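You operate a simulated robot arm through the tools that you are given. There is no shell and no other tool.

You are at the controls of a simulated robot arm. One attempt, no reset.

JOB
Put things in order on the clear patch of the bench. At the end: the green lens module stands on top of the blue test weight; the pink lens module stands where the green lens module stood; the purple balm puff stands where the pink lens module stood; the clear measuring beaker stands where the purple balm puff stood; whatever was shut is shut again. Leave all else as you found it, and nothing knocked over.

It is judged by the outcome, as a careful person would: the job done as asked, and still so three seconds after it is handed in. It fails if anything else is knocked over, pushed out of place, dropped, spilled or broken.

ROBOT AND FRAMES
A 6-joint arm with a two-finger parallel gripper, fixed in place. Base frame: the origin is at the foot of the arm, x ahead of it, y to its left, z up; the work surface is at about z = 0. Lengths are in mm, angles in rad, forces in N, time in s.
With the tool pointing down near the work surface it reaches from about 180 to 460 mm from the base axis. Its first joint turns from -1.222 to 1.222 rad. Payload 1.9 kg.
The TCP is the grasp point between the finger pads, 23 mm short of the fingertips. In the tool frame z runs along the fingers and y along their closing line. The gripper opens to 94 mm. The fingers are 38 mm wide and 10 mm thick; the gripper's body (54 by 96 mm) begins 39 mm behind the TCP.
Orientation is that of the tool frame in the base frame, as a unit quaternion [w, x, y, z]. With the fingers straight down and closing along the base's y, the tool's x points along the base's -x, its y along +y and its z along -z.

CONTROLS
- The arm moves only by the tool drive_tool. Its argument "plan" is a list of rows, each an object of numbers (a shift or turn left out is 0, a gripper value left out holds the last): "tx", "ty", "tz": the shift along the base's x, y, z in mm; "rx", "ry", "rz": the turn, a rotation vector about the base's x, y, z in rad; "fingers": the opening in per cent of the stroke, from 0 (shut) to 100 (fully open). In form: [{"tx": .., "ty": .., "tz": .., "rx": .., "ry": .., "rz": .., "fingers": ..}, ...]. A call has 1 to 20 rows; each row is the pose to reach, as a shift and turn from the pose commanded when the call began. A row lasts 0.2 s, in which the tool goes at most 50 mm and 0.15 rad; a call with a longer step from one row to the next is refused whole, and so is a gripper value outside its range. A pose out of reach is approached as far as the arm can. The call stops where the force on the tool passes 40 N (or 10 N more than at its start, if that is more) or the arm is blocked; 0.2 s more then pass. The fingers move at their own pace (about 108 mm/s each) and stop on an object; they squeeze with about 23 N. The grip force told is the motor's: it shows also when the fingers shut on nothing. Time passes only in rows, and 0.2 s behind the last, so rows that repeat a pose let the fingers close. It gives the time, the measured TCP pose, the force on the tool (base axes), the opening and the grip force at its end, in the units of the frame above (readings bear some noise), with the torque about the TCP (base axes, N m) and any sound that the robot's microphone picked up.
- Cameras (640 x 400 px; columns grow to the right, rows downward): "scene" is fixed at [49.8, 310.1, 419.5]; the picture's right is [-0.82, -0.57, 0.00], its down [-0.35, 0.51, -0.79] and it looks along [0.45, -0.64, -0.62] (base axes); focal length 214 px, centre (320, 200). "wrist" rides on the gripper at [87, 16, -75] in the tool frame; the picture's right is [-0.18, 0.98, 0.00], its down [-0.58, -0.11, -0.81] and it looks along [-0.79, -0.15, 0.59] (tool axes); focal length 243 px, centre (320, 200). There is no depth. A picture from a camera that has moved, and an enlarged one, comes with that camera's place and axes in the base frame and with its lens.
- capture(camera): a new picture of that camera. The clock stands still meanwhile.
- inspect(camera, box): a new picture of the part [left, top, right, bottom] of that camera's present view, enlarged. The clock stands still meanwhile.
- close_job(): hands the job in; it is judged then, once.

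Places have to be worked out from the pictures, the camera data and where the tool is seen. Open the gripper and draw the arm clear of the work before you hand the job in, unless the task says otherwise.

The tools are called after ">>>" as name(argument=value, ...) on one line, values as JSON. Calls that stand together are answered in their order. drive_tool: Moves the arm, as the interface text tells. Its arguments: {"type":"object","properties":{"plan":{"type":"array","items":{"type":"object","properties":{"tx":{"type":"number"},"ty":{"type":"number"},"tz":{"type":"number"},"rx":{"type":"number"},"ry":{"type":"number"},"rz":{"type":"number"},"fingers":{"type":"number"}}}}},"required":["plan"]} The other tools are called the same way: capture (camera) takes a picture; inspect (camera, box) takes an enlarged picture of a part of a camera's view; close_job () hands the job in.

At the start:

```text
time_s: 0.0
position: [303.9, 119.5, 340.6]
ee_rot: [0.0, 0.001, 1.0, 0.001]
ft_force: [-0.3, -0.5, 0.1]
wrist_torque: [0.02, 0.01, 0.03]
width: 94.0
finger_force: 0.0
```

scene: 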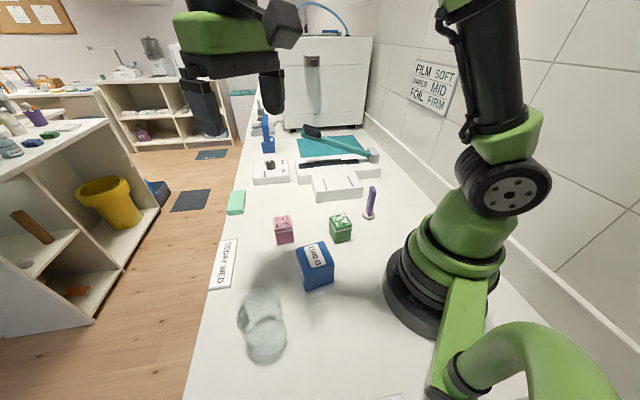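
wrist: 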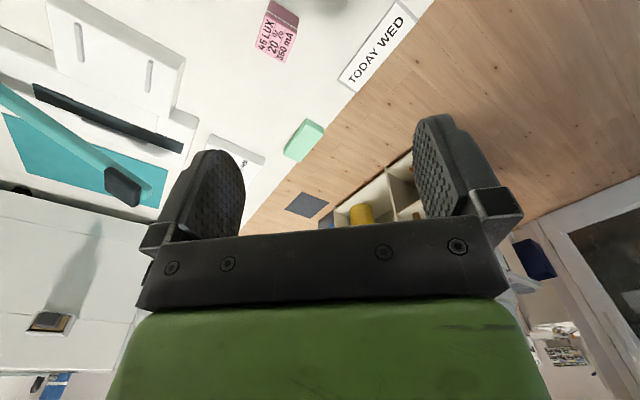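

I begin by looking closer at the bench objects in the scene camera to identify each of them.

>>> inspect(camera="scene", box=[220, 180, 400, 300])

>>> inspect(camera="scene", box=[180, 260, 360, 380])

>>> inspect(camera="scene", box=[220, 100, 400, 220])

>>> inspect(camera="scene", box=[380, 40, 500, 120])

```text
3.33 times, centred on (310, 240) of scene
camera zoom: at [49.8, 310.1, 419.5], right [-0.82, -0.57, 0.0], down [-0.35, 0.51, -0.79], along [0.45, -0.64, -0.62], focal length 715 px, centre (353, 67)
```

zoom: 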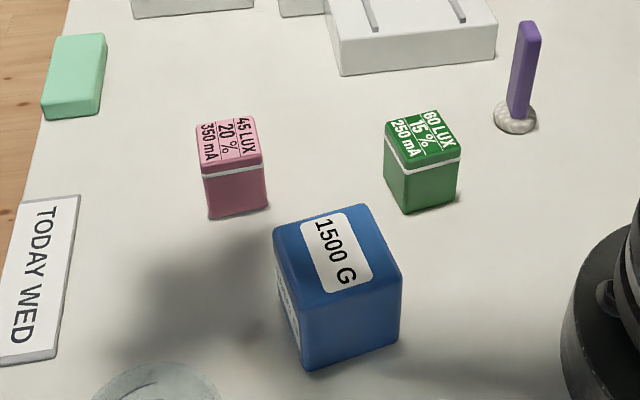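

```text
3.33 times, centred on (270, 320) of scene
camera zoom: at [49.8, 310.1, 419.5], right [-0.82, -0.57, 0.0], down [-0.35, 0.51, -0.79], along [0.45, -0.64, -0.62], focal length 715 px, centre (487, -200)
```

zoom: 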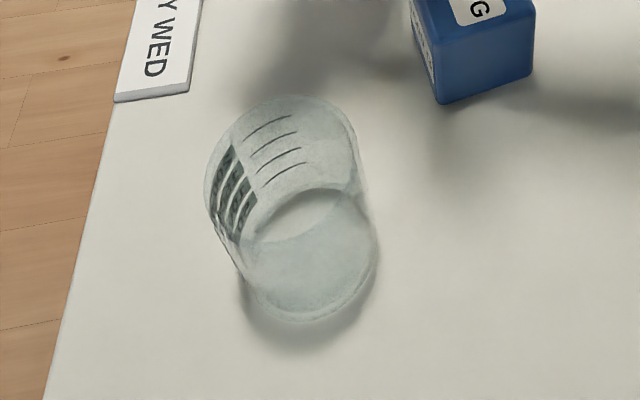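

```text
3.33 times, centred on (310, 160) of scene
camera zoom: at [49.8, 310.1, 419.5], right [-0.82, -0.57, 0.0], down [-0.35, 0.51, -0.79], along [0.45, -0.64, -0.62], focal length 715 px, centre (353, 333)
```

zoom: 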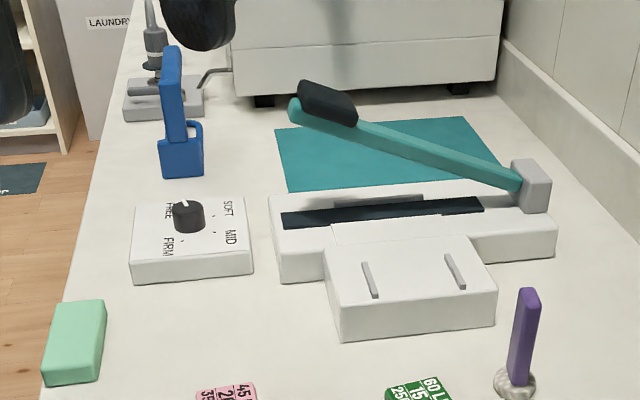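

```text
5.00 times, centred on (440, 80) of scene
camera zoom: at [49.8, 310.1, 419.5], right [-0.82, -0.57, 0.0], down [-0.35, 0.51, -0.79], along [0.45, -0.64, -0.62], focal length 1072 px, centre (-280, 800)
```

zoom: 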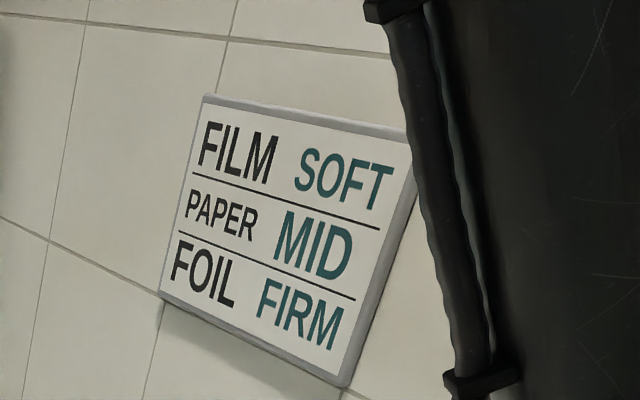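

I see the green and pink modules, the blue 1500 G weight, the purple puff on a fluffy foot near (195,-148), and the beaker near (211,245). I will draw the arm back at height so that the wrist camera can view these things for better estimates.

>>> drive_tool(plan=[{"tx": -25, "ty": -25}, {"tx": -50, "ty": -50}, {"tx": -75, "ty": -75}, {"tx": -100, "ty": -100}, {"tx": -100, "ty": -100}])

>>> capture(camera="wrist")

>>> capture(camera="scene")

```text
time_s: 1.2
position: [202.4, 20.5, 340.9]
ee_rot: [0.0, -0.001, 1.0, 0.001]
ft_force: [-1.6, -0.2, -0.4]
wrist_torque: [-0.03, 0.0, 0.01]
width: 94.2
finger_force: 0.0
```

```text
taken
camera wrist: at [115.8, 37.9, 414.9], right [0.18, 0.98, 0.0], down [0.58, -0.11, 0.81], along [0.79, -0.15, -0.59], focal length 243 px, centre (320, 200)
```

wrist: 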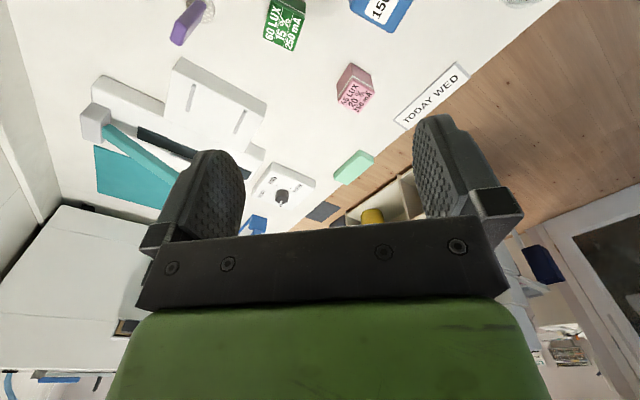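

```text
taken
```

scene: 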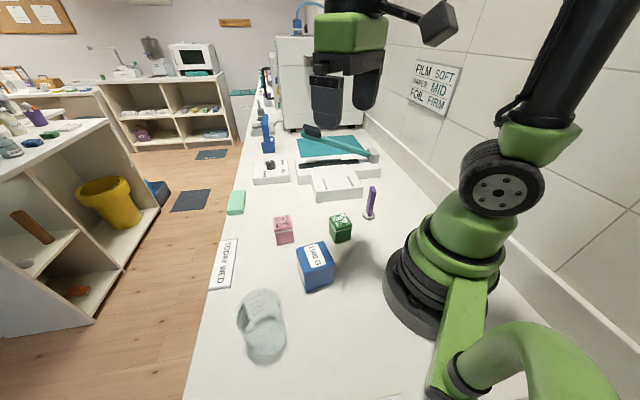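

The pose was reached; the modules are in the top of the wrist view. I enlarge that part to measure corners.

>>> inspect(camera="wrist", box=[150, 0, 330, 112])

>>> inspect(camera="wrist", box=[300, 0, 480, 112])

>>> inspect(camera="scene", box=[220, 180, 400, 300])

>>> inspect(camera="scene", box=[220, 280, 310, 370])

```text
3.56 times, centred on (240, 56) of wrist
camera zoom: at [115.8, 37.9, 414.9], right [0.18, 0.98, 0.0], down [0.58, -0.11, 0.81], along [0.79, -0.15, -0.59], focal length 863 px, centre (604, 712)
```

zoom: 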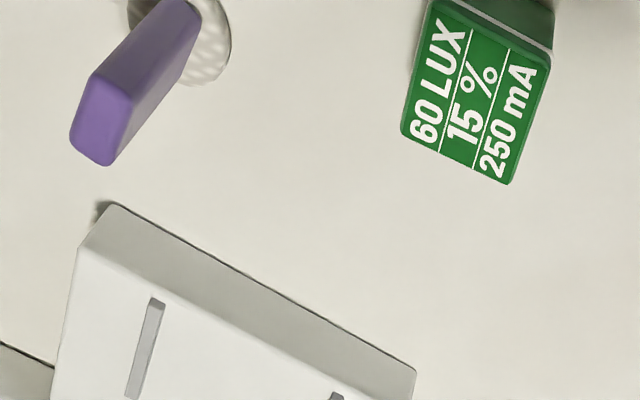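

```text
3.56 times, centred on (390, 56) of wrist
camera zoom: at [115.8, 37.9, 414.9], right [0.18, 0.98, 0.0], down [0.58, -0.11, 0.81], along [0.79, -0.15, -0.59], focal length 863 px, centre (71, 712)
```

zoom: 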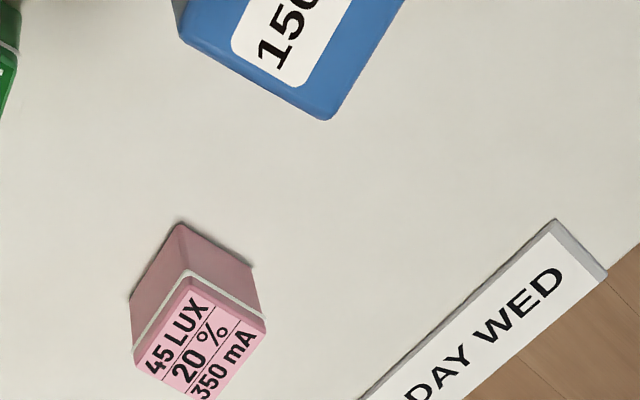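

```text
3.33 times, centred on (310, 240) of scene
camera zoom: at [49.8, 310.1, 419.5], right [-0.82, -0.57, 0.0], down [-0.35, 0.51, -0.79], along [0.45, -0.64, -0.62], focal length 715 px, centre (353, 67)
```

zoom: 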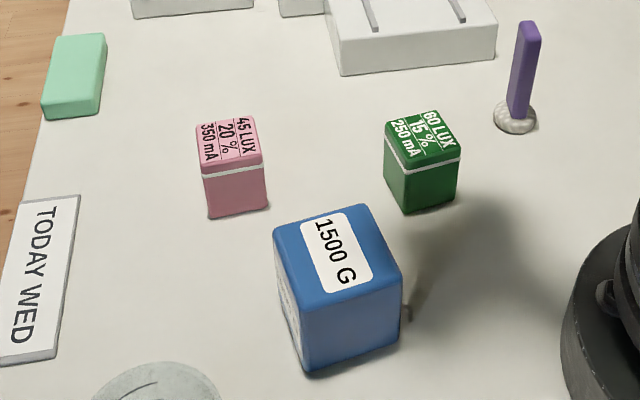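

```text
4.44 times, centred on (265, 325) of scene
camera zoom: at [49.8, 310.1, 419.5], right [-0.82, -0.57, 0.0], down [-0.35, 0.51, -0.79], along [0.45, -0.64, -0.62], focal length 953 px, centre (564, -356)
```

zoom: 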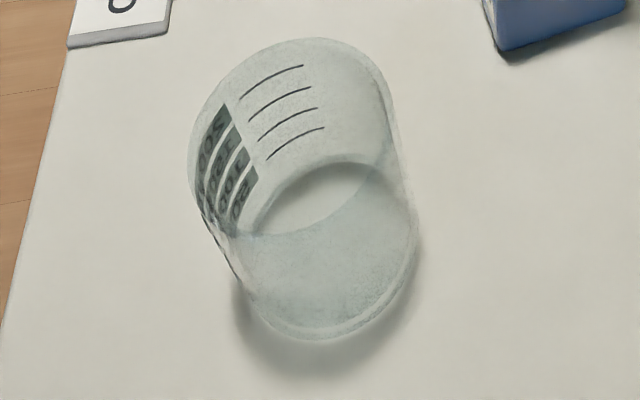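

Combining both views: green centre ≈ (227,-31) and pink ≈ (337,56), both ~43 mm cubes yawed about -36°…-39°; blue ≈ (210,97), ~60 mm wide and ~65 tall; the puff handle is ≈ (195,-141), top near z 100. I now go above the green module, turned -0.62 rad, staying at z 150 to check the alignment.

>>> drive_tool(plan=[{"tx": 4, "ty": -10, "tz": -38, "rz": -0.124}, {"tx": 9, "ty": -20, "tz": -76, "rz": -0.248}, {"tx": 14, "ty": -30, "tz": -114, "rz": -0.372}, {"tx": 18, "ty": -40, "tz": -152, "rz": -0.496}, {"tx": 23, "ty": -50.5, "tz": -190, "rz": -0.62}, {"tx": 23, "ty": -50.5, "tz": -190, "rz": -0.62}])

>>> capture(camera="wrist")

>>> inspect(camera="scene", box=[220, 160, 400, 280])

```text
time_s: 2.6
position: [225.9, -30.5, 149.8]
ee_rot: [0.0, 0.306, 0.952, 0.001]
ft_force: [0.3, -0.6, -1.0]
wrist_torque: [0.01, 0.01, 0.01]
width: 94.0
finger_force: 0.0
```

```text
taken
camera wrist: at [165.4, 34.0, 224.1], right [0.72, 0.69, 0.0], down [0.41, -0.43, 0.81], along [0.56, -0.58, -0.59], focal length 243 px, centre (320, 200)
```

wrist: 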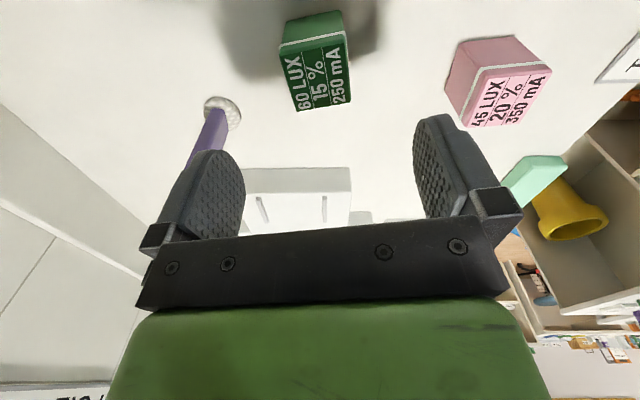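

```text
3.33 times, centred on (310, 220) of scene
camera zoom: at [49.8, 310.1, 419.5], right [-0.82, -0.57, 0.0], down [-0.35, 0.51, -0.79], along [0.45, -0.64, -0.62], focal length 715 px, centre (353, 133)
```

zoom: 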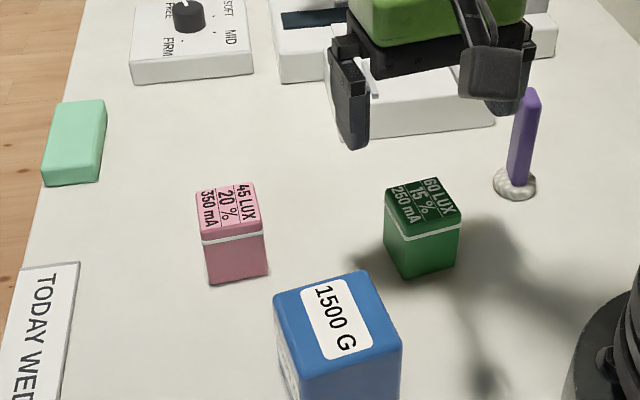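

The green module now lies ahead in the wrist view. I enlarge the view around green, pink and puff for precise corners.

>>> inspect(camera="wrist", box=[250, 0, 390, 125])

>>> inspect(camera="wrist", box=[430, 20, 570, 145])

>>> inspect(camera="wrist", box=[170, 70, 260, 190])

```text
3.20 times, centred on (320, 62) of wrist
camera zoom: at [165.4, 34.0, 224.1], right [0.72, 0.69, 0.0], down [0.41, -0.43, 0.81], along [0.56, -0.58, -0.59], focal length 776 px, centre (320, 640)
```

zoom: 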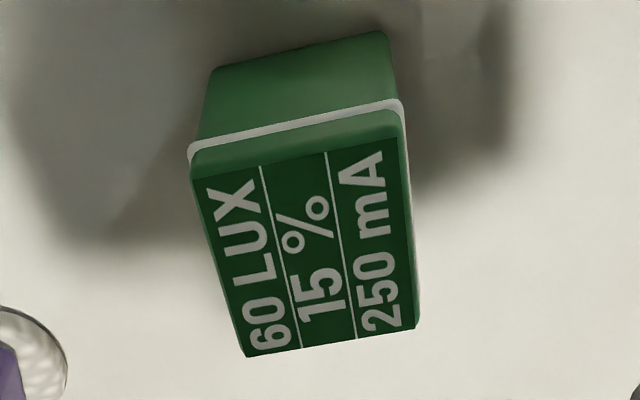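

```text
3.20 times, centred on (500, 82) of wrist
camera zoom: at [165.4, 34.0, 224.1], right [0.72, 0.69, 0.0], down [0.41, -0.43, 0.81], along [0.56, -0.58, -0.59], focal length 776 px, centre (-256, 576)
```

zoom: 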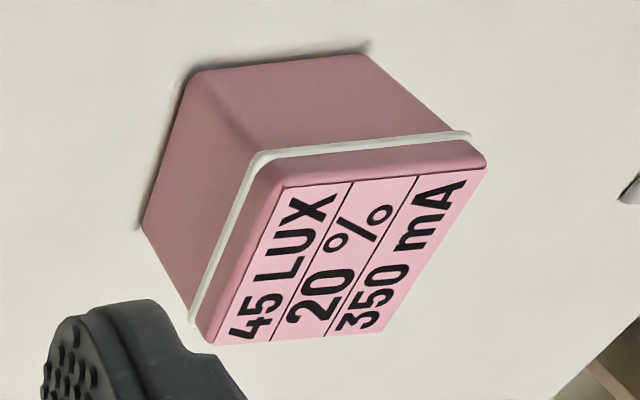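

```text
3.33 times, centred on (215, 130) of wrist
camera zoom: at [165.4, 34.0, 224.1], right [0.72, 0.69, 0.0], down [0.41, -0.43, 0.81], along [0.56, -0.58, -0.59], focal length 809 px, centre (670, 433)
```

zoom: 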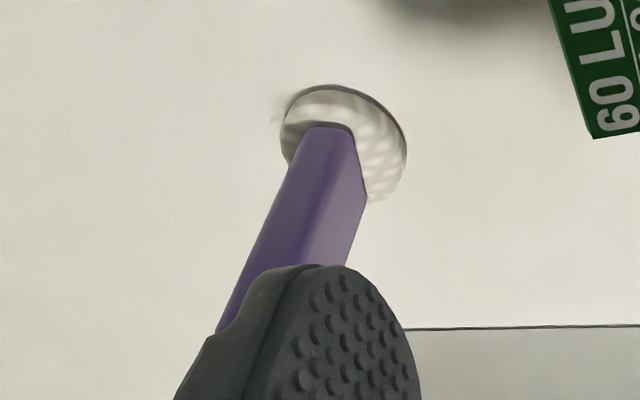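

From the near lower edge I get green centre ≈ (225.5,-30), yaw ≈ -0.63, about 43 mm wide and ~52 tall; the tool stands right over it. I go straight down to z 30 with open fingers and close.

>>> drive_tool(plan=[{"tz": -35, "fingers": 100}, {"tz": -70, "fingers": 100}, {"tz": -95, "fingers": 100}, {"tz": -110, "fingers": 100}, {"tz": -120, "fingers": 100}, {"tz": -120, "fingers": 100}])

>>> capture(camera="wrist")

>>> inspect(camera="scene", box=[280, 160, 400, 280])

```text
time_s: 4.0
position: [225.9, -30.9, 30.8]
ee_rot: [0.0, 0.306, 0.952, 0.001]
ft_force: [0.7, 0.0, -0.2]
wrist_torque: [0.01, -0.01, -0.03]
width: 93.8
finger_force: 0.0
```

```text
taken
camera wrist: at [165.7, 33.9, 105.2], right [0.72, 0.69, 0.0], down [0.41, -0.43, 0.81], along [0.56, -0.58, -0.59], focal length 243 px, centre (320, 200)
```

wrist: 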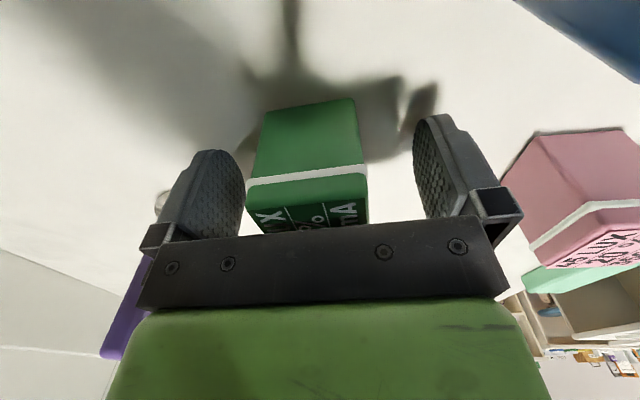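

```text
3.33 times, centred on (340, 220) of scene
camera zoom: at [49.8, 310.1, 419.5], right [-0.82, -0.57, 0.0], down [-0.35, 0.51, -0.79], along [0.45, -0.64, -0.62], focal length 715 px, centre (253, 133)
```

zoom: 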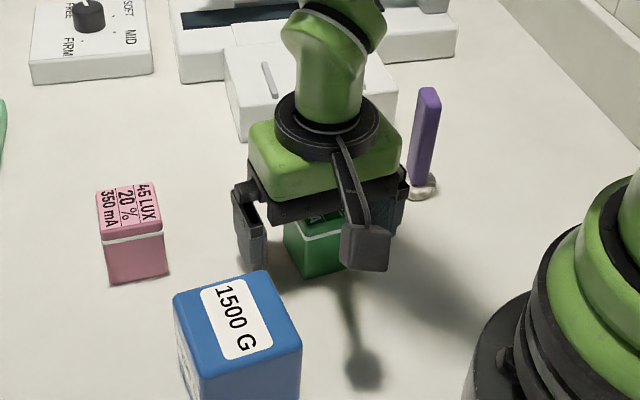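

The green module sits between the fingers, nothing else is touched. I close the fingers on it.

>>> drive_tool(plan=[{"fingers": 0}, {"fingers": 0}, {"fingers": 0}, {"fingers": 0}])

>>> capture(camera="wrist")

```text
time_s: 5.0
position: [226.7, -29.8, 30.9]
ee_rot: [0.0, 0.306, 0.952, 0.0]
ft_force: [0.4, 0.4, -0.8]
wrist_torque: [-0.03, 0.0, 0.0]
width: 44.0
finger_force: 23.2
```

```text
taken
camera wrist: at [165.7, 33.9, 105.4], right [0.72, 0.69, 0.0], down [0.41, -0.43, 0.81], along [0.56, -0.58, -0.59], focal length 243 px, centre (320, 200)
```

wrist: 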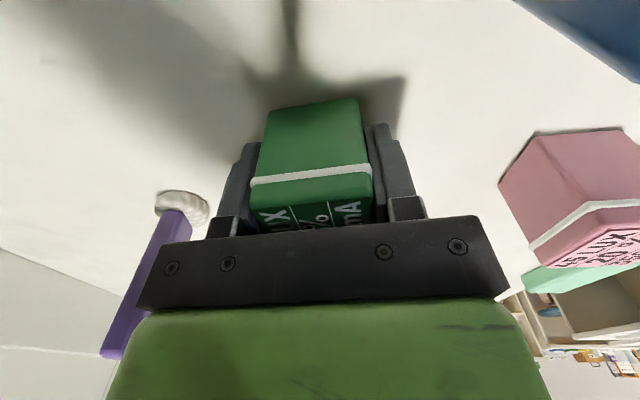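

Gripped at 44 mm width. I lift slowly to z≈190 and then carry it over the blue weight near (210,97) for a look.

>>> drive_tool(plan=[{"tz": 5, "fingers": 0}, {"tz": 20}, {"tz": 50}, {"tz": 85}, {"tz": 120}, {"tz": 160}, {"tx": -4, "ty": 30, "tz": 160}, {"tx": -8, "ty": 62, "tz": 160}, {"tx": -12, "ty": 94, "tz": 160}, {"tx": -17, "ty": 128, "tz": 160}, {"tx": -17, "ty": 128, "tz": 160}])

>>> capture(camera="wrist")

>>> capture(camera="scene")

```text
time_s: 7.4
position: [206.6, 97.7, 191.8]
ee_rot: [0.0, 0.307, 0.952, 0.0]
ft_force: [-0.9, -1.1, -1.8]
wrist_torque: [0.0, 0.0, 0.01]
width: 43.9
finger_force: 22.6
```

```text
taken
camera wrist: at [146.1, 162.1, 266.2], right [0.72, 0.69, 0.0], down [0.41, -0.43, 0.81], along [0.56, -0.58, -0.59], focal length 243 px, centre (320, 200)
```

wrist: 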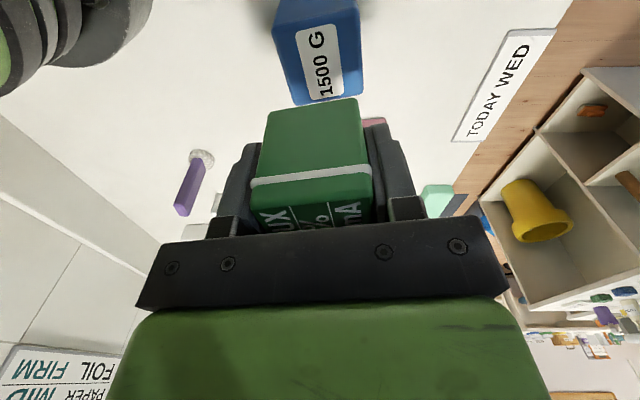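

```text
taken
```

scene: 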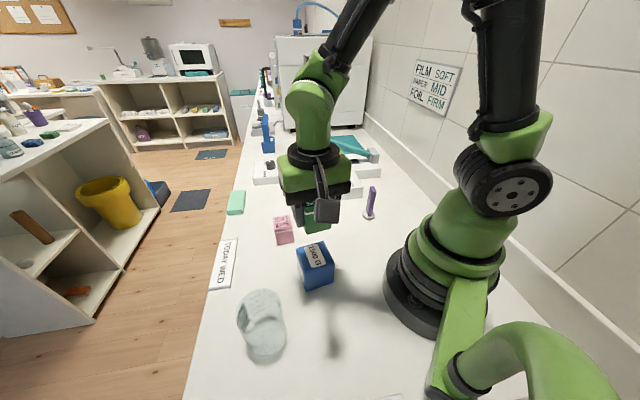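

The arm stands near (206.7,97.7,191.8) with the green held. I enlarge the wrist view to measure the blue weight's top face.

>>> inspect(camera="wrist", box=[250, 0, 390, 110])

>>> inspect(camera="scene", box=[250, 180, 370, 300])

```text
3.64 times, centred on (320, 55) of wrist
camera zoom: at [146.1, 162.1, 266.2], right [0.72, 0.69, 0.0], down [0.41, -0.43, 0.81], along [0.56, -0.58, -0.59], focal length 882 px, centre (320, 727)
```

zoom: 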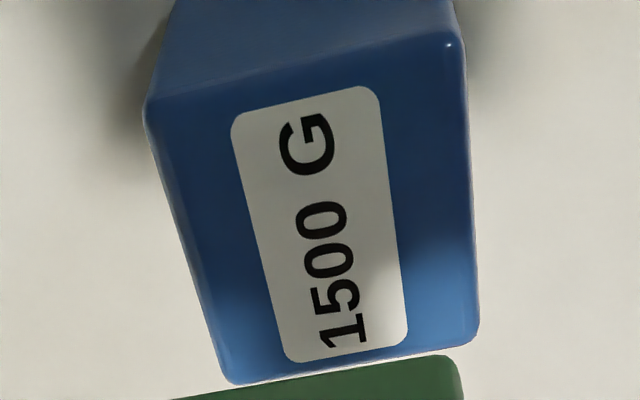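

```text
3.33 times, centred on (310, 240) of scene
camera zoom: at [49.8, 310.1, 419.5], right [-0.82, -0.57, 0.0], down [-0.35, 0.51, -0.79], along [0.45, -0.64, -0.62], focal length 715 px, centre (353, 67)
```

zoom: 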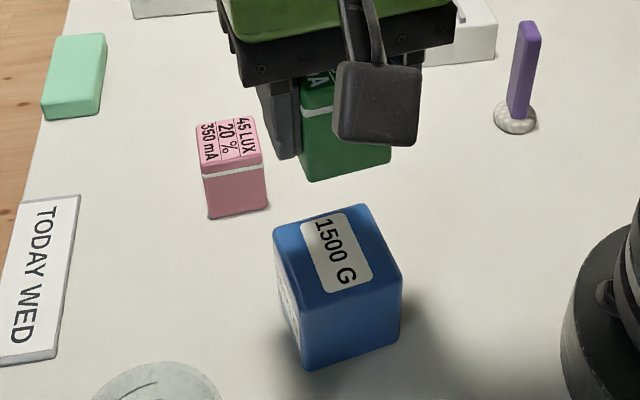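

Blue's top face works out centred at ≈ (211,97.5), 62 mm wide, yaw matching the held green. I descend part of the way over that centre and check the reached pose.

>>> drive_tool(plan=[{"tx": 1, "ty": 0.5, "tz": -20}, {"tx": 1, "ty": 0.5, "tz": -45}, {"tx": 1, "ty": 0.5, "tz": -70}, {"tx": 1, "ty": 0.5, "tz": -82}, {"tx": 1, "ty": 0.5, "tz": -82}, {"tx": 1, "ty": 0.5, "tz": -82}])

>>> capture(camera="wrist")

>>> inspect(camera="scene", box=[250, 180, 370, 300])

```text
time_s: 8.8
position: [209.7, 98.1, 108.8]
ee_rot: [0.001, 0.305, 0.952, 0.001]
ft_force: [-0.6, 0.2, -1.0]
wrist_torque: [0.03, -0.02, -0.01]
width: 43.6
finger_force: 23.1
```

```text
taken
camera wrist: at [149.2, 162.2, 183.4], right [0.72, 0.69, 0.0], down [0.41, -0.43, 0.81], along [0.56, -0.58, -0.59], focal length 243 px, centre (320, 200)
```

wrist: 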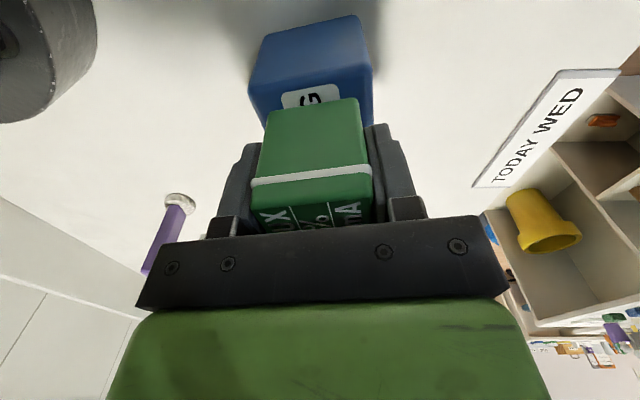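

```text
3.33 times, centred on (310, 240) of scene
camera zoom: at [49.8, 310.1, 419.5], right [-0.82, -0.57, 0.0], down [-0.35, 0.51, -0.79], along [0.45, -0.64, -0.62], focal length 715 px, centre (353, 67)
```

zoom: 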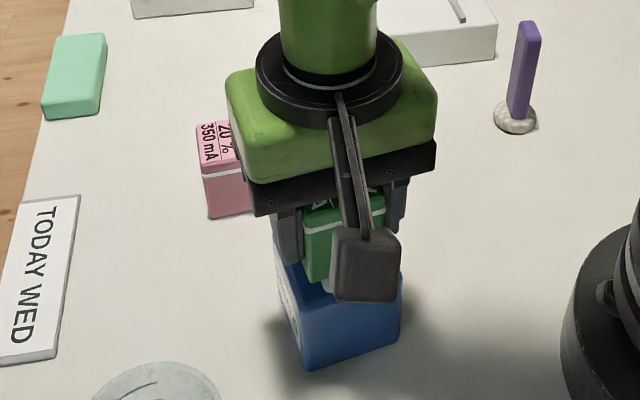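

TCP reads (209.7,98.1,108.8). I enlarge the wrist view to check the remaining gap and blue's near face height.

>>> inspect(camera="wrist", box=[230, 0, 390, 120])

```text
3.33 times, centred on (310, 60) of wrist
camera zoom: at [149.2, 162.2, 183.4], right [0.72, 0.69, 0.0], down [0.41, -0.43, 0.81], along [0.56, -0.58, -0.59], focal length 809 px, centre (353, 667)
```

zoom: 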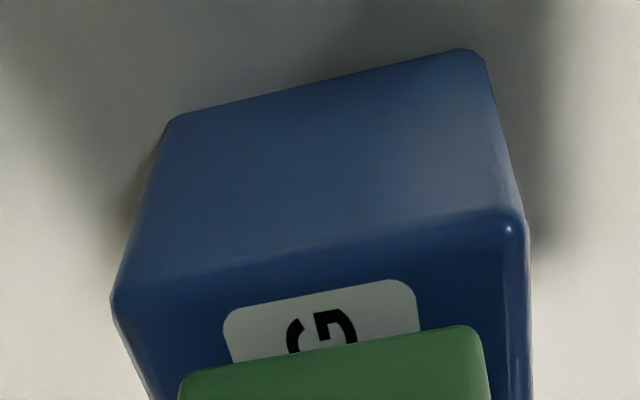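

Blue's height comes out at ≈ 65 mm, so contact should come at TCP z ≈ 95. I lower by 11 mm with a 1.5 mm correction in x, then step down gently.

>>> drive_tool(plan=[{"tx": 1.5, "ty": -0.5, "tz": -4}, {"tx": 1.5, "ty": -0.5, "tz": -8}, {"tx": 1.5, "ty": -0.5, "tz": -11}, {"tx": 1.5, "ty": -0.5, "tz": -11}])

>>> inspect(camera="wrist", box=[230, 0, 390, 120])

```text
time_s: 9.8
position: [211.7, 98.1, 96.5]
ee_rot: [0.0, 0.306, 0.952, 0.001]
ft_force: [-1.3, -0.5, 13.7]
wrist_torque: [-0.16, 0.06, -0.08]
width: 43.9
finger_force: 23.4
```

```text
3.33 times, centred on (310, 60) of wrist
camera zoom: at [151.8, 162.4, 171.5], right [0.72, 0.69, 0.0], down [0.41, -0.43, 0.81], along [0.56, -0.58, -0.59], focal length 809 px, centre (353, 667)
```

zoom: 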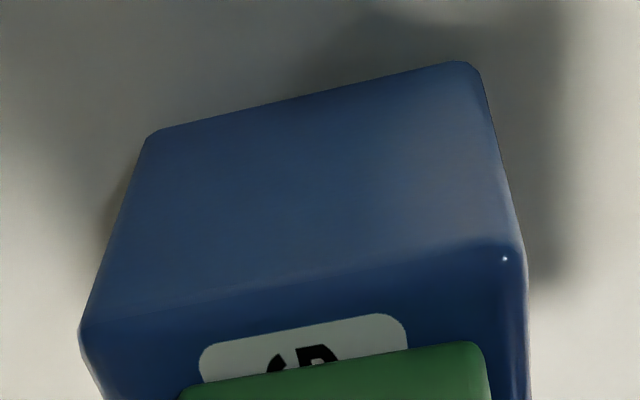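

The tool feels 13.7 N upward at z 96.5: the green rests on the blue. I ease up 0.5 mm, open the fingers, then rise straight up.

>>> drive_tool(plan=[{"tz": 0.6}, {"tz": 0.6, "fingers": 80}, {"tz": 0.6, "fingers": 80}, {"tz": 0.6, "fingers": 80}, {"tz": 0.6, "fingers": 80}])

>>> capture(camera="wrist")

>>> inspect(camera="scene", box=[250, 180, 370, 300])

```text
time_s: 11.0
position: [212.5, 98.9, 97.7]
ee_rot: [0.0, 0.306, 0.952, 0.002]
ft_force: [0.0, -0.1, -0.6]
wrist_torque: [0.01, 0.01, 0.02]
width: 75.3
finger_force: 0.0
```

```text
taken
camera wrist: at [152.0, 162.1, 171.9], right [0.72, 0.69, 0.0], down [0.41, -0.43, 0.81], along [0.56, -0.58, -0.59], focal length 243 px, centre (320, 200)
```

wrist: 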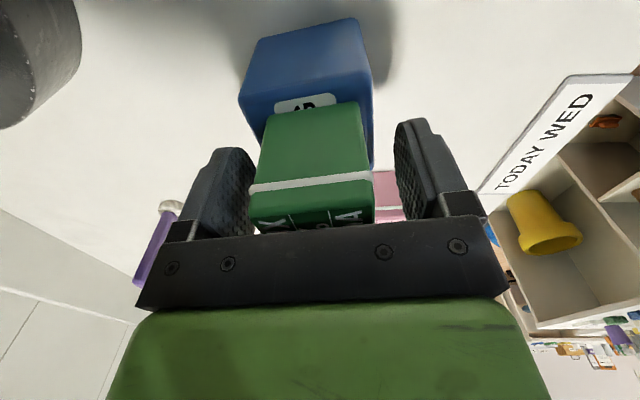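

```text
3.33 times, centred on (310, 240) of scene
camera zoom: at [49.8, 310.1, 419.5], right [-0.82, -0.57, 0.0], down [-0.35, 0.51, -0.79], along [0.45, -0.64, -0.62], focal length 715 px, centre (353, 67)
```

zoom: 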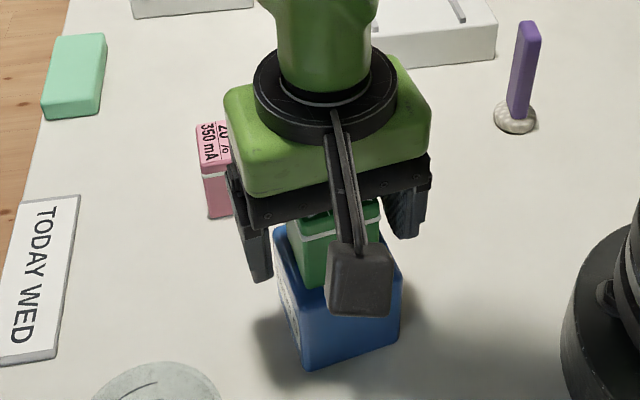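

The green stands free on the blue. I rise well clear, then move over the pink module for a closer measurement.

>>> drive_tool(plan=[{"tz": 20}, {"tz": 55}, {"tz": 100}, {"tx": 30, "ty": -10, "tz": 100}, {"tx": 62, "ty": -20, "tz": 100}, {"tx": 94, "ty": -31, "tz": 100}, {"tx": 124.6, "ty": -41, "tz": 90, "fingers": 100}, {"tx": 124.6, "ty": -41, "tz": 70}, {"tx": 124.6, "ty": -41, "tz": 70}])

>>> capture(camera="wrist")

>>> inspect(camera="wrist", box=[250, 0, 390, 125])

>>> inspect(camera="scene", box=[220, 180, 400, 300])

```text
time_s: 13.0
position: [337.8, 57.5, 168.4]
ee_rot: [0.0, 0.305, 0.952, 0.001]
ft_force: [0.9, -0.6, -0.8]
wrist_torque: [0.0, 0.01, -0.01]
width: 94.0
finger_force: 0.1
```

```text
taken
camera wrist: at [277.2, 121.2, 242.9], right [0.72, 0.69, 0.0], down [0.41, -0.43, 0.81], along [0.56, -0.58, -0.59], focal length 243 px, centre (320, 200)
```

wrist: 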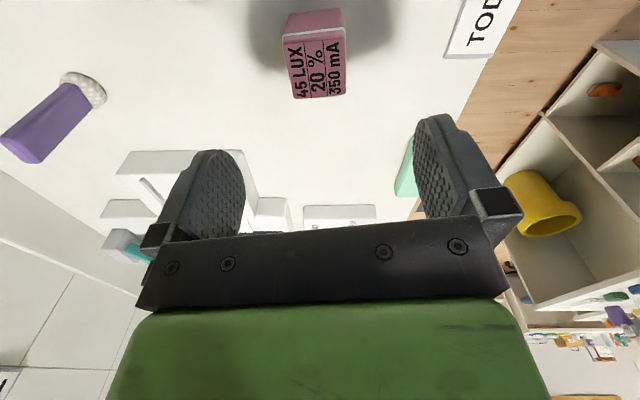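

```text
3.20 times, centred on (320, 62) of wrist
camera zoom: at [277.2, 121.2, 242.9], right [0.72, 0.69, 0.0], down [0.41, -0.43, 0.81], along [0.56, -0.58, -0.59], focal length 776 px, centre (320, 640)
```

zoom: 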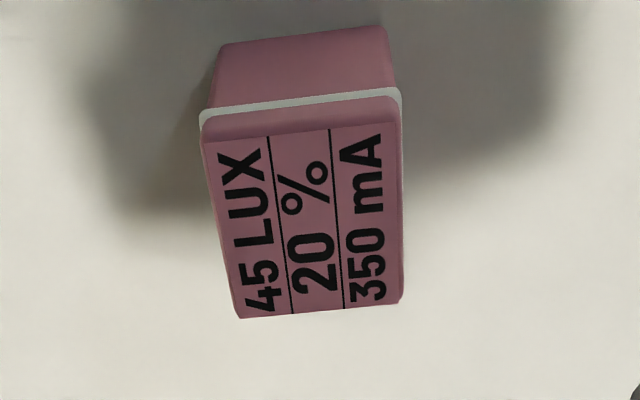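

```text
3.33 times, centred on (310, 240) of scene
camera zoom: at [49.8, 310.1, 419.5], right [-0.82, -0.57, 0.0], down [-0.35, 0.51, -0.79], along [0.45, -0.64, -0.62], focal length 715 px, centre (353, 67)
```

zoom: 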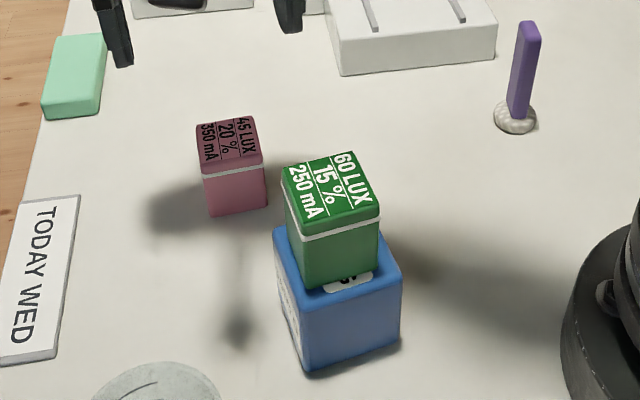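

Green stands squarely on blue. Pink's corners give centre ≈ (338.3,55), yaw ≈ -0.70, so I turn a further -0.08, shift slightly and descend to z 30 around it.

>>> drive_tool(plan=[{"tx": 0.5, "ty": -2, "tz": -30, "rz": -0.08}, {"tx": 0.5, "ty": -2, "tz": -65, "rz": -0.08}, {"tx": 0.5, "ty": -2, "tz": -95, "rz": -0.08}, {"tx": 0.5, "ty": -2, "tz": -120, "rz": -0.08}, {"tx": 0.5, "ty": -2, "tz": -138, "rz": -0.08}, {"tx": 0.5, "ty": -2, "tz": -138, "rz": -0.08}])

>>> capture(camera="wrist")

```text
time_s: 14.4
position: [336.0, 55.7, 29.1]
ee_rot: [0.0, 0.344, 0.939, 0.001]
ft_force: [0.3, 0.3, 0.0]
wrist_torque: [-0.01, -0.03, 0.01]
width: 94.1
finger_force: 0.1
```

```text
taken
camera wrist: at [281.0, 124.0, 103.9], right [0.77, 0.63, 0.0], down [0.37, -0.46, 0.81], along [0.51, -0.62, -0.59], focal length 243 px, centre (320, 200)
```

wrist: 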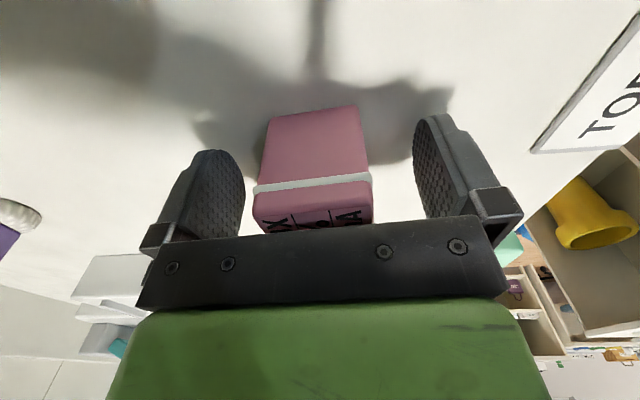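

Pink sits between the fingers, nothing else touched. I close on it.

>>> drive_tool(plan=[{"fingers": 0}, {"fingers": 0}, {"fingers": 0}, {"fingers": 0}])

>>> capture(camera="wrist")

```text
time_s: 15.4
position: [336.2, 56.1, 30.4]
ee_rot: [0.0, 0.344, 0.939, 0.001]
ft_force: [0.5, 0.3, 0.2]
wrist_torque: [-0.01, 0.0, -0.03]
width: 43.8
finger_force: 23.0
```

```text
taken
camera wrist: at [281.0, 124.0, 104.2], right [0.77, 0.63, 0.0], down [0.37, -0.46, 0.81], along [0.51, -0.62, -0.59], focal length 243 px, centre (320, 200)
```

wrist: 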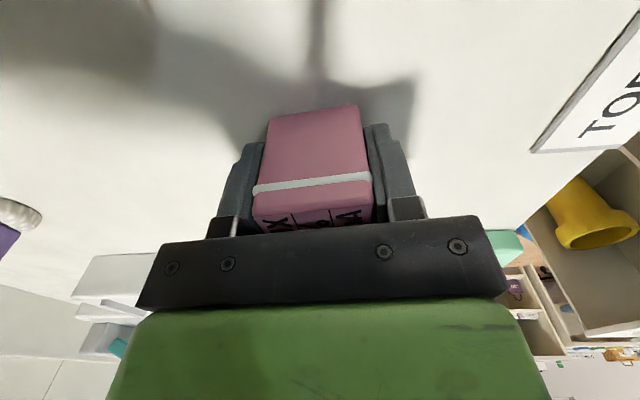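

Pink is held (43.8 mm), its centre ~2 mm ahead of the TCP. I lift, carry it to the green's old place (centre ≈ (225.3,-30.6)), and stop ~15 mm above the bench to check.

>>> drive_tool(plan=[{"tz": 5, "fingers": 0}, {"tz": 20}, {"tz": 50}, {"tz": 85}, {"tz": 120}, {"tx": -28, "ty": -21, "tz": 120, "rz": 0.02}, {"tx": -56, "ty": -42, "tz": 120, "rz": 0.04}, {"tx": -85, "ty": -63, "tz": 120, "rz": 0.06}, {"tx": -113.5, "ty": -83.7, "tz": 120, "rz": 0.08}, {"tx": -113.5, "ty": -83.7, "tz": 85, "rz": 0.08}, {"tx": -113.5, "ty": -83.7, "tz": 50, "rz": 0.08}, {"tx": -113.5, "ty": -83.7, "tz": 20, "rz": 0.08}, {"tx": -113.5, "ty": -83.7, "tz": 15, "rz": 0.08}, {"tx": -113.5, "ty": -83.7, "tz": 15, "rz": 0.08}])

>>> capture(camera="wrist")

>>> inspect(camera="scene", box=[220, 180, 400, 300])

```text
time_s: 18.4
position: [224.1, -28.6, 45.8]
ee_rot: [0.001, 0.306, 0.952, 0.001]
ft_force: [0.2, -0.6, -1.7]
wrist_torque: [0.0, 0.0, -0.02]
width: 43.6
finger_force: 23.4
```

```text
taken
camera wrist: at [162.7, 35.3, 120.3], right [0.72, 0.69, 0.0], down [0.41, -0.43, 0.81], along [0.56, -0.58, -0.59], focal length 243 px, centre (320, 200)
```

wrist: 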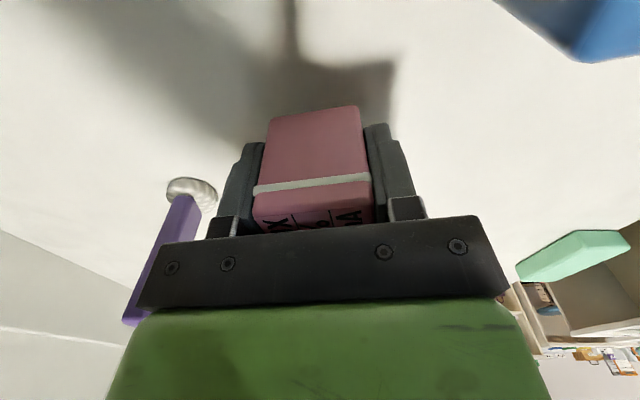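

```text
3.33 times, centred on (310, 240) of scene
camera zoom: at [49.8, 310.1, 419.5], right [-0.82, -0.57, 0.0], down [-0.35, 0.51, -0.79], along [0.45, -0.64, -0.62], focal length 715 px, centre (353, 67)
```

zoom: 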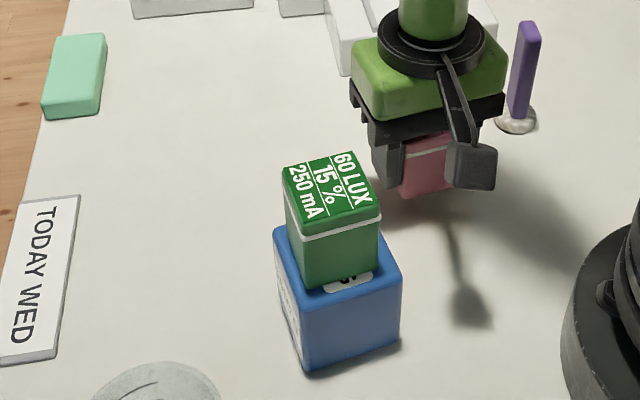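

Pink would land at ≈ (225.1,-30.4), right on target. I lower it slowly to the grasp height.

>>> drive_tool(plan=[{"tz": -5}, {"tz": -9}, {"tz": -12}, {"tz": -13.5}, {"tz": -14.5}, {"tz": -14.5}])

```text
time_s: 19.8
position: [223.1, -29.2, 31.4]
ee_rot: [0.001, 0.306, 0.952, 0.0]
ft_force: [0.4, 0.2, -1.6]
wrist_torque: [-0.01, 0.02, 0.03]
width: 43.6
finger_force: 23.1
```

No clear contact yet at z≈31; I lower in half-millimetre steps.

>>> drive_tool(plan=[{"tz": -0.5}, {"tz": -1.0}, {"tz": -1.0}])

```text
time_s: 20.6
position: [223.7, -29.1, 29.6]
ee_rot: [0.001, 0.305, 0.952, 0.0]
ft_force: [-0.3, 0.8, 5.0]
wrist_torque: [-0.08, 0.12, -0.05]
width: 43.8
finger_force: 23.1
```

Contact is felt (5 N), so pink rests on the bench. I open the fingers and look.

>>> drive_tool(plan=[{"tz": 0.3, "fingers": 90}, {"tz": 0.3, "fingers": 90}, {"tz": 0.3, "fingers": 90}, {"tz": 0.3, "fingers": 90}])

>>> capture(camera="wrist")

```text
time_s: 21.6
position: [223.3, -30.6, 29.4]
ee_rot: [0.0, 0.305, 0.952, 0.0]
ft_force: [0.3, -0.1, 0.6]
wrist_torque: [0.01, -0.04, -0.03]
width: 84.6
finger_force: 0.1
```

```text
taken
camera wrist: at [163.4, 34.4, 104.1], right [0.72, 0.69, 0.0], down [0.41, -0.43, 0.81], along [0.56, -0.58, -0.59], focal length 243 px, centre (320, 200)
```

wrist: 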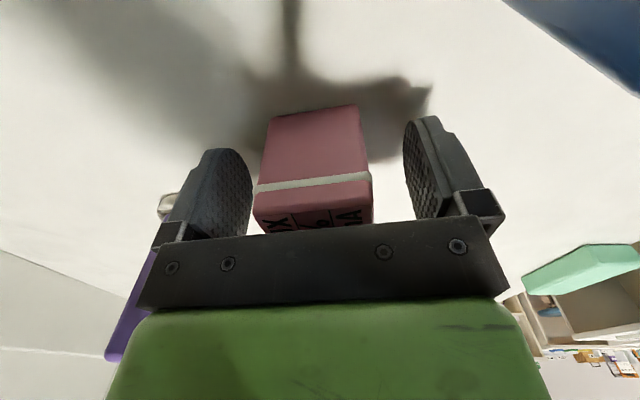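

Pink stands on green's old spot. I rise straight up, then move high over the puff near (195,-140), turning to match its handle, and look at it.

>>> drive_tool(plan=[{"tz": 20}, {"tz": 60}, {"tz": 105}, {"tz": 150}, {"tz": 180}, {"tx": -7, "ty": -27, "tz": 180, "rz": -0.06, "fingers": 100}, {"tx": -14, "ty": -55, "tz": 180, "rz": -0.12}, {"tx": -21, "ty": -83, "tz": 180, "rz": -0.18}, {"tx": -29, "ty": -110, "tz": 180, "rz": -0.25}, {"tx": -29, "ty": -110, "tz": 180, "rz": -0.25}])

>>> capture(camera="wrist")

>>> capture(camera="scene")

>>> inspect(camera="scene", box=[220, 180, 400, 300])

```text
time_s: 23.8
position: [195.4, -139.9, 208.5]
ee_rot: [0.001, 0.422, 0.907, 0.0]
ft_force: [-0.2, 0.0, -0.9]
wrist_torque: [0.0, 0.01, 0.01]
width: 94.0
finger_force: 0.0
```

```text
taken
camera wrist: at [152.6, -62.5, 283.1], right [0.87, 0.49, 0.0], down [0.29, -0.52, 0.81], along [0.4, -0.7, -0.59], focal length 243 px, centre (320, 200)
```

wrist: 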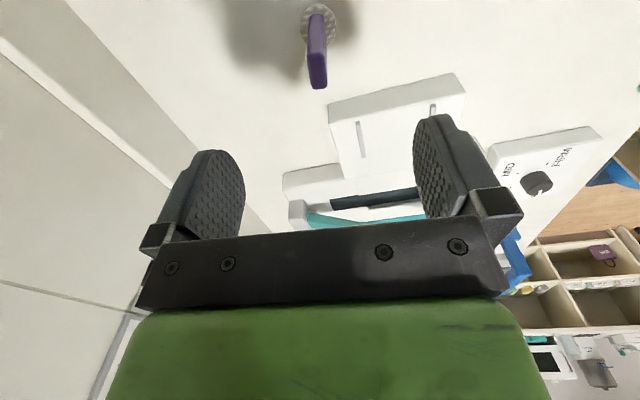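

```text
taken
```

scene: 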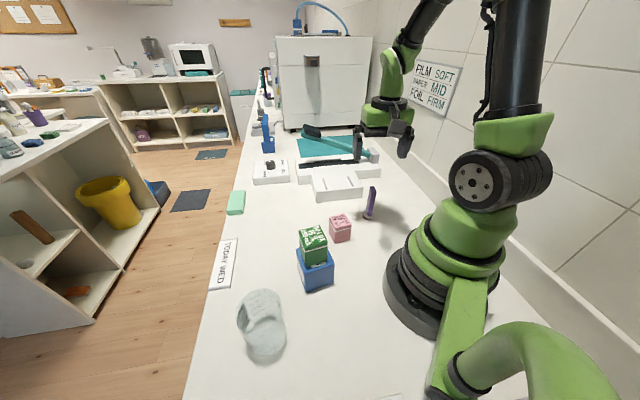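

```text
3.33 times, centred on (310, 240) of scene
camera zoom: at [49.8, 310.1, 419.5], right [-0.82, -0.57, 0.0], down [-0.35, 0.51, -0.79], along [0.45, -0.64, -0.62], focal length 715 px, centre (353, 67)
```

zoom: 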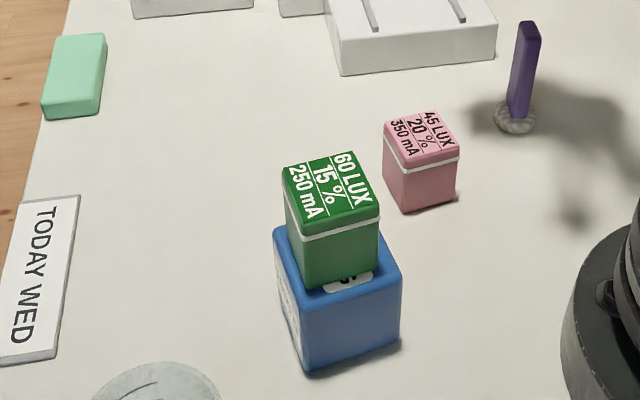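

In the scene view pink coincides with green's former outline. I enlarge the wrist view of the puff.

>>> inspect(camera="wrist", box=[270, 0, 370, 100])

>>> inspect(camera="scene", box=[345, 175, 395, 230])

```text
4.00 times, centred on (320, 50) of wrist
camera zoom: at [152.6, -62.5, 283.1], right [0.87, 0.49, 0.0], down [0.29, -0.52, 0.81], along [0.4, -0.7, -0.59], focal length 970 px, centre (320, 800)
```

zoom: 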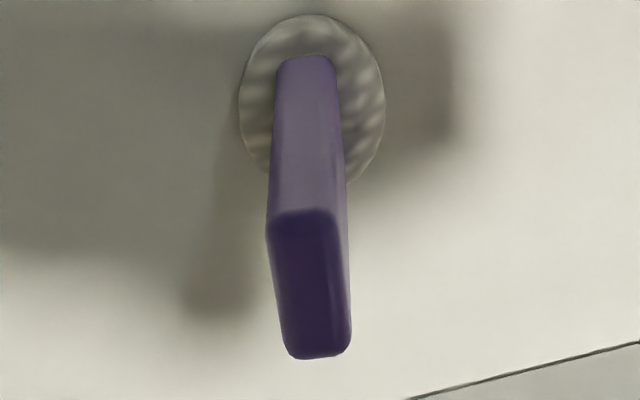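

```text
7.27 times, centred on (370, 202) of scene
camera zoom: at [49.8, 310.1, 419.5], right [-0.82, -0.57, 0.0], down [-0.35, 0.51, -0.79], along [0.45, -0.64, -0.62], focal length 1560 px, centre (-44, 182)
```

zoom: 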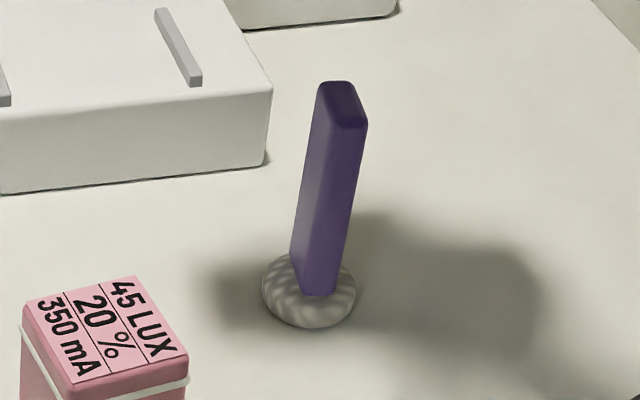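

The puff is upright: centre ≈ (195,-140.5), handle 12×25 mm, top at z ≈ 98, turn matches -0.87. I lower to z≈68 with the fingers half open around the handle.

>>> drive_tool(plan=[{"tx": -1, "ty": -1, "tz": -30, "fingers": 50}, {"tx": -1, "ty": -1, "tz": -60}, {"tx": -1, "ty": -1, "tz": -80}, {"tx": -1, "ty": -1, "tz": -80}])

>>> capture(camera="wrist")

>>> inspect(camera="scene", box=[330, 130, 420, 230])

```text
time_s: 24.8
position: [194.1, -141.6, 129.4]
ee_rot: [0.001, 0.422, 0.906, 0.002]
ft_force: [-1.1, 0.4, -0.1]
wrist_torque: [0.0, -0.01, -0.04]
width: 46.9
finger_force: 0.1
```

```text
taken
camera wrist: at [150.7, -64.1, 203.8], right [0.87, 0.49, 0.0], down [0.29, -0.52, 0.81], along [0.4, -0.7, -0.59], focal length 243 px, centre (320, 200)
```

wrist: 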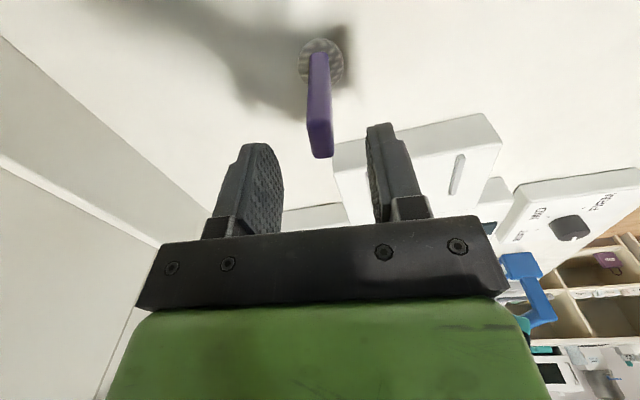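

```text
4.00 times, centred on (375, 180) of scene
camera zoom: at [49.8, 310.1, 419.5], right [-0.82, -0.57, 0.0], down [-0.35, 0.51, -0.79], along [0.45, -0.64, -0.62], focal length 858 px, centre (100, 280)
```

zoom: 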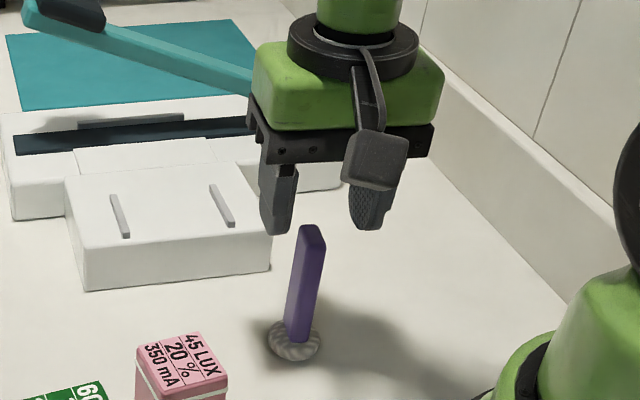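

Handle and finger midline coincide within about 1 mm. I go down to z≈68.

>>> drive_tool(plan=[{"ty": 0.7, "tz": -20}, {"ty": 0.7, "tz": -40}, {"ty": 0.7, "tz": -55}, {"ty": 0.7, "tz": -62}, {"ty": 0.7, "tz": -62}])

>>> capture(camera="wrist")

>>> inspect(camera="scene", box=[330, 130, 420, 230])

```text
time_s: 26.0
position: [193.9, -137.7, 68.2]
ee_rot: [0.0, 0.422, 0.906, 0.001]
ft_force: [0.0, 0.0, -0.4]
wrist_torque: [-0.01, 0.01, 0.01]
width: 46.9
finger_force: 0.0
```

```text
taken
camera wrist: at [150.8, -61.6, 141.6], right [0.87, 0.49, 0.0], down [0.29, -0.52, 0.81], along [0.4, -0.7, -0.59], focal length 243 px, centre (320, 200)
```

wrist: 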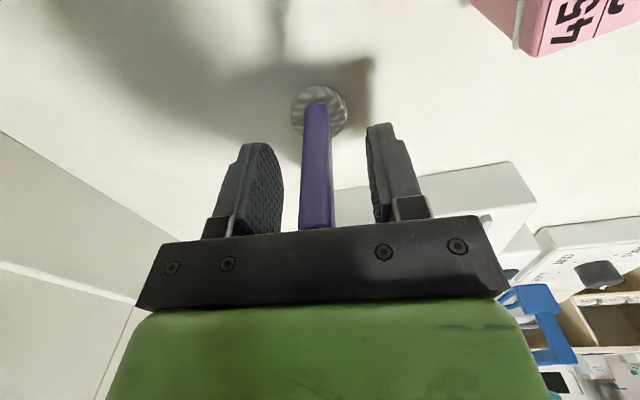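

```text
4.00 times, centred on (375, 180) of scene
camera zoom: at [49.8, 310.1, 419.5], right [-0.82, -0.57, 0.0], down [-0.35, 0.51, -0.79], along [0.45, -0.64, -0.62], focal length 858 px, centre (100, 280)
```

zoom: 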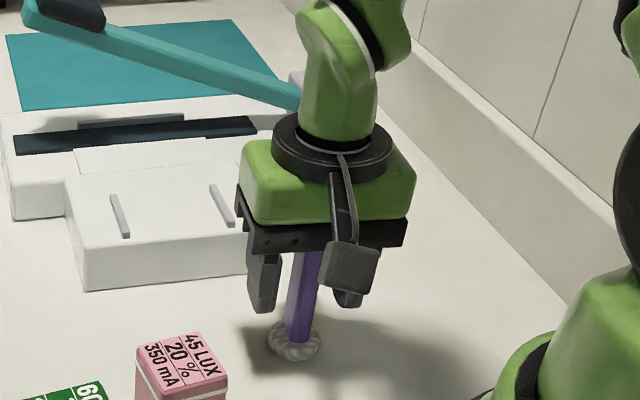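

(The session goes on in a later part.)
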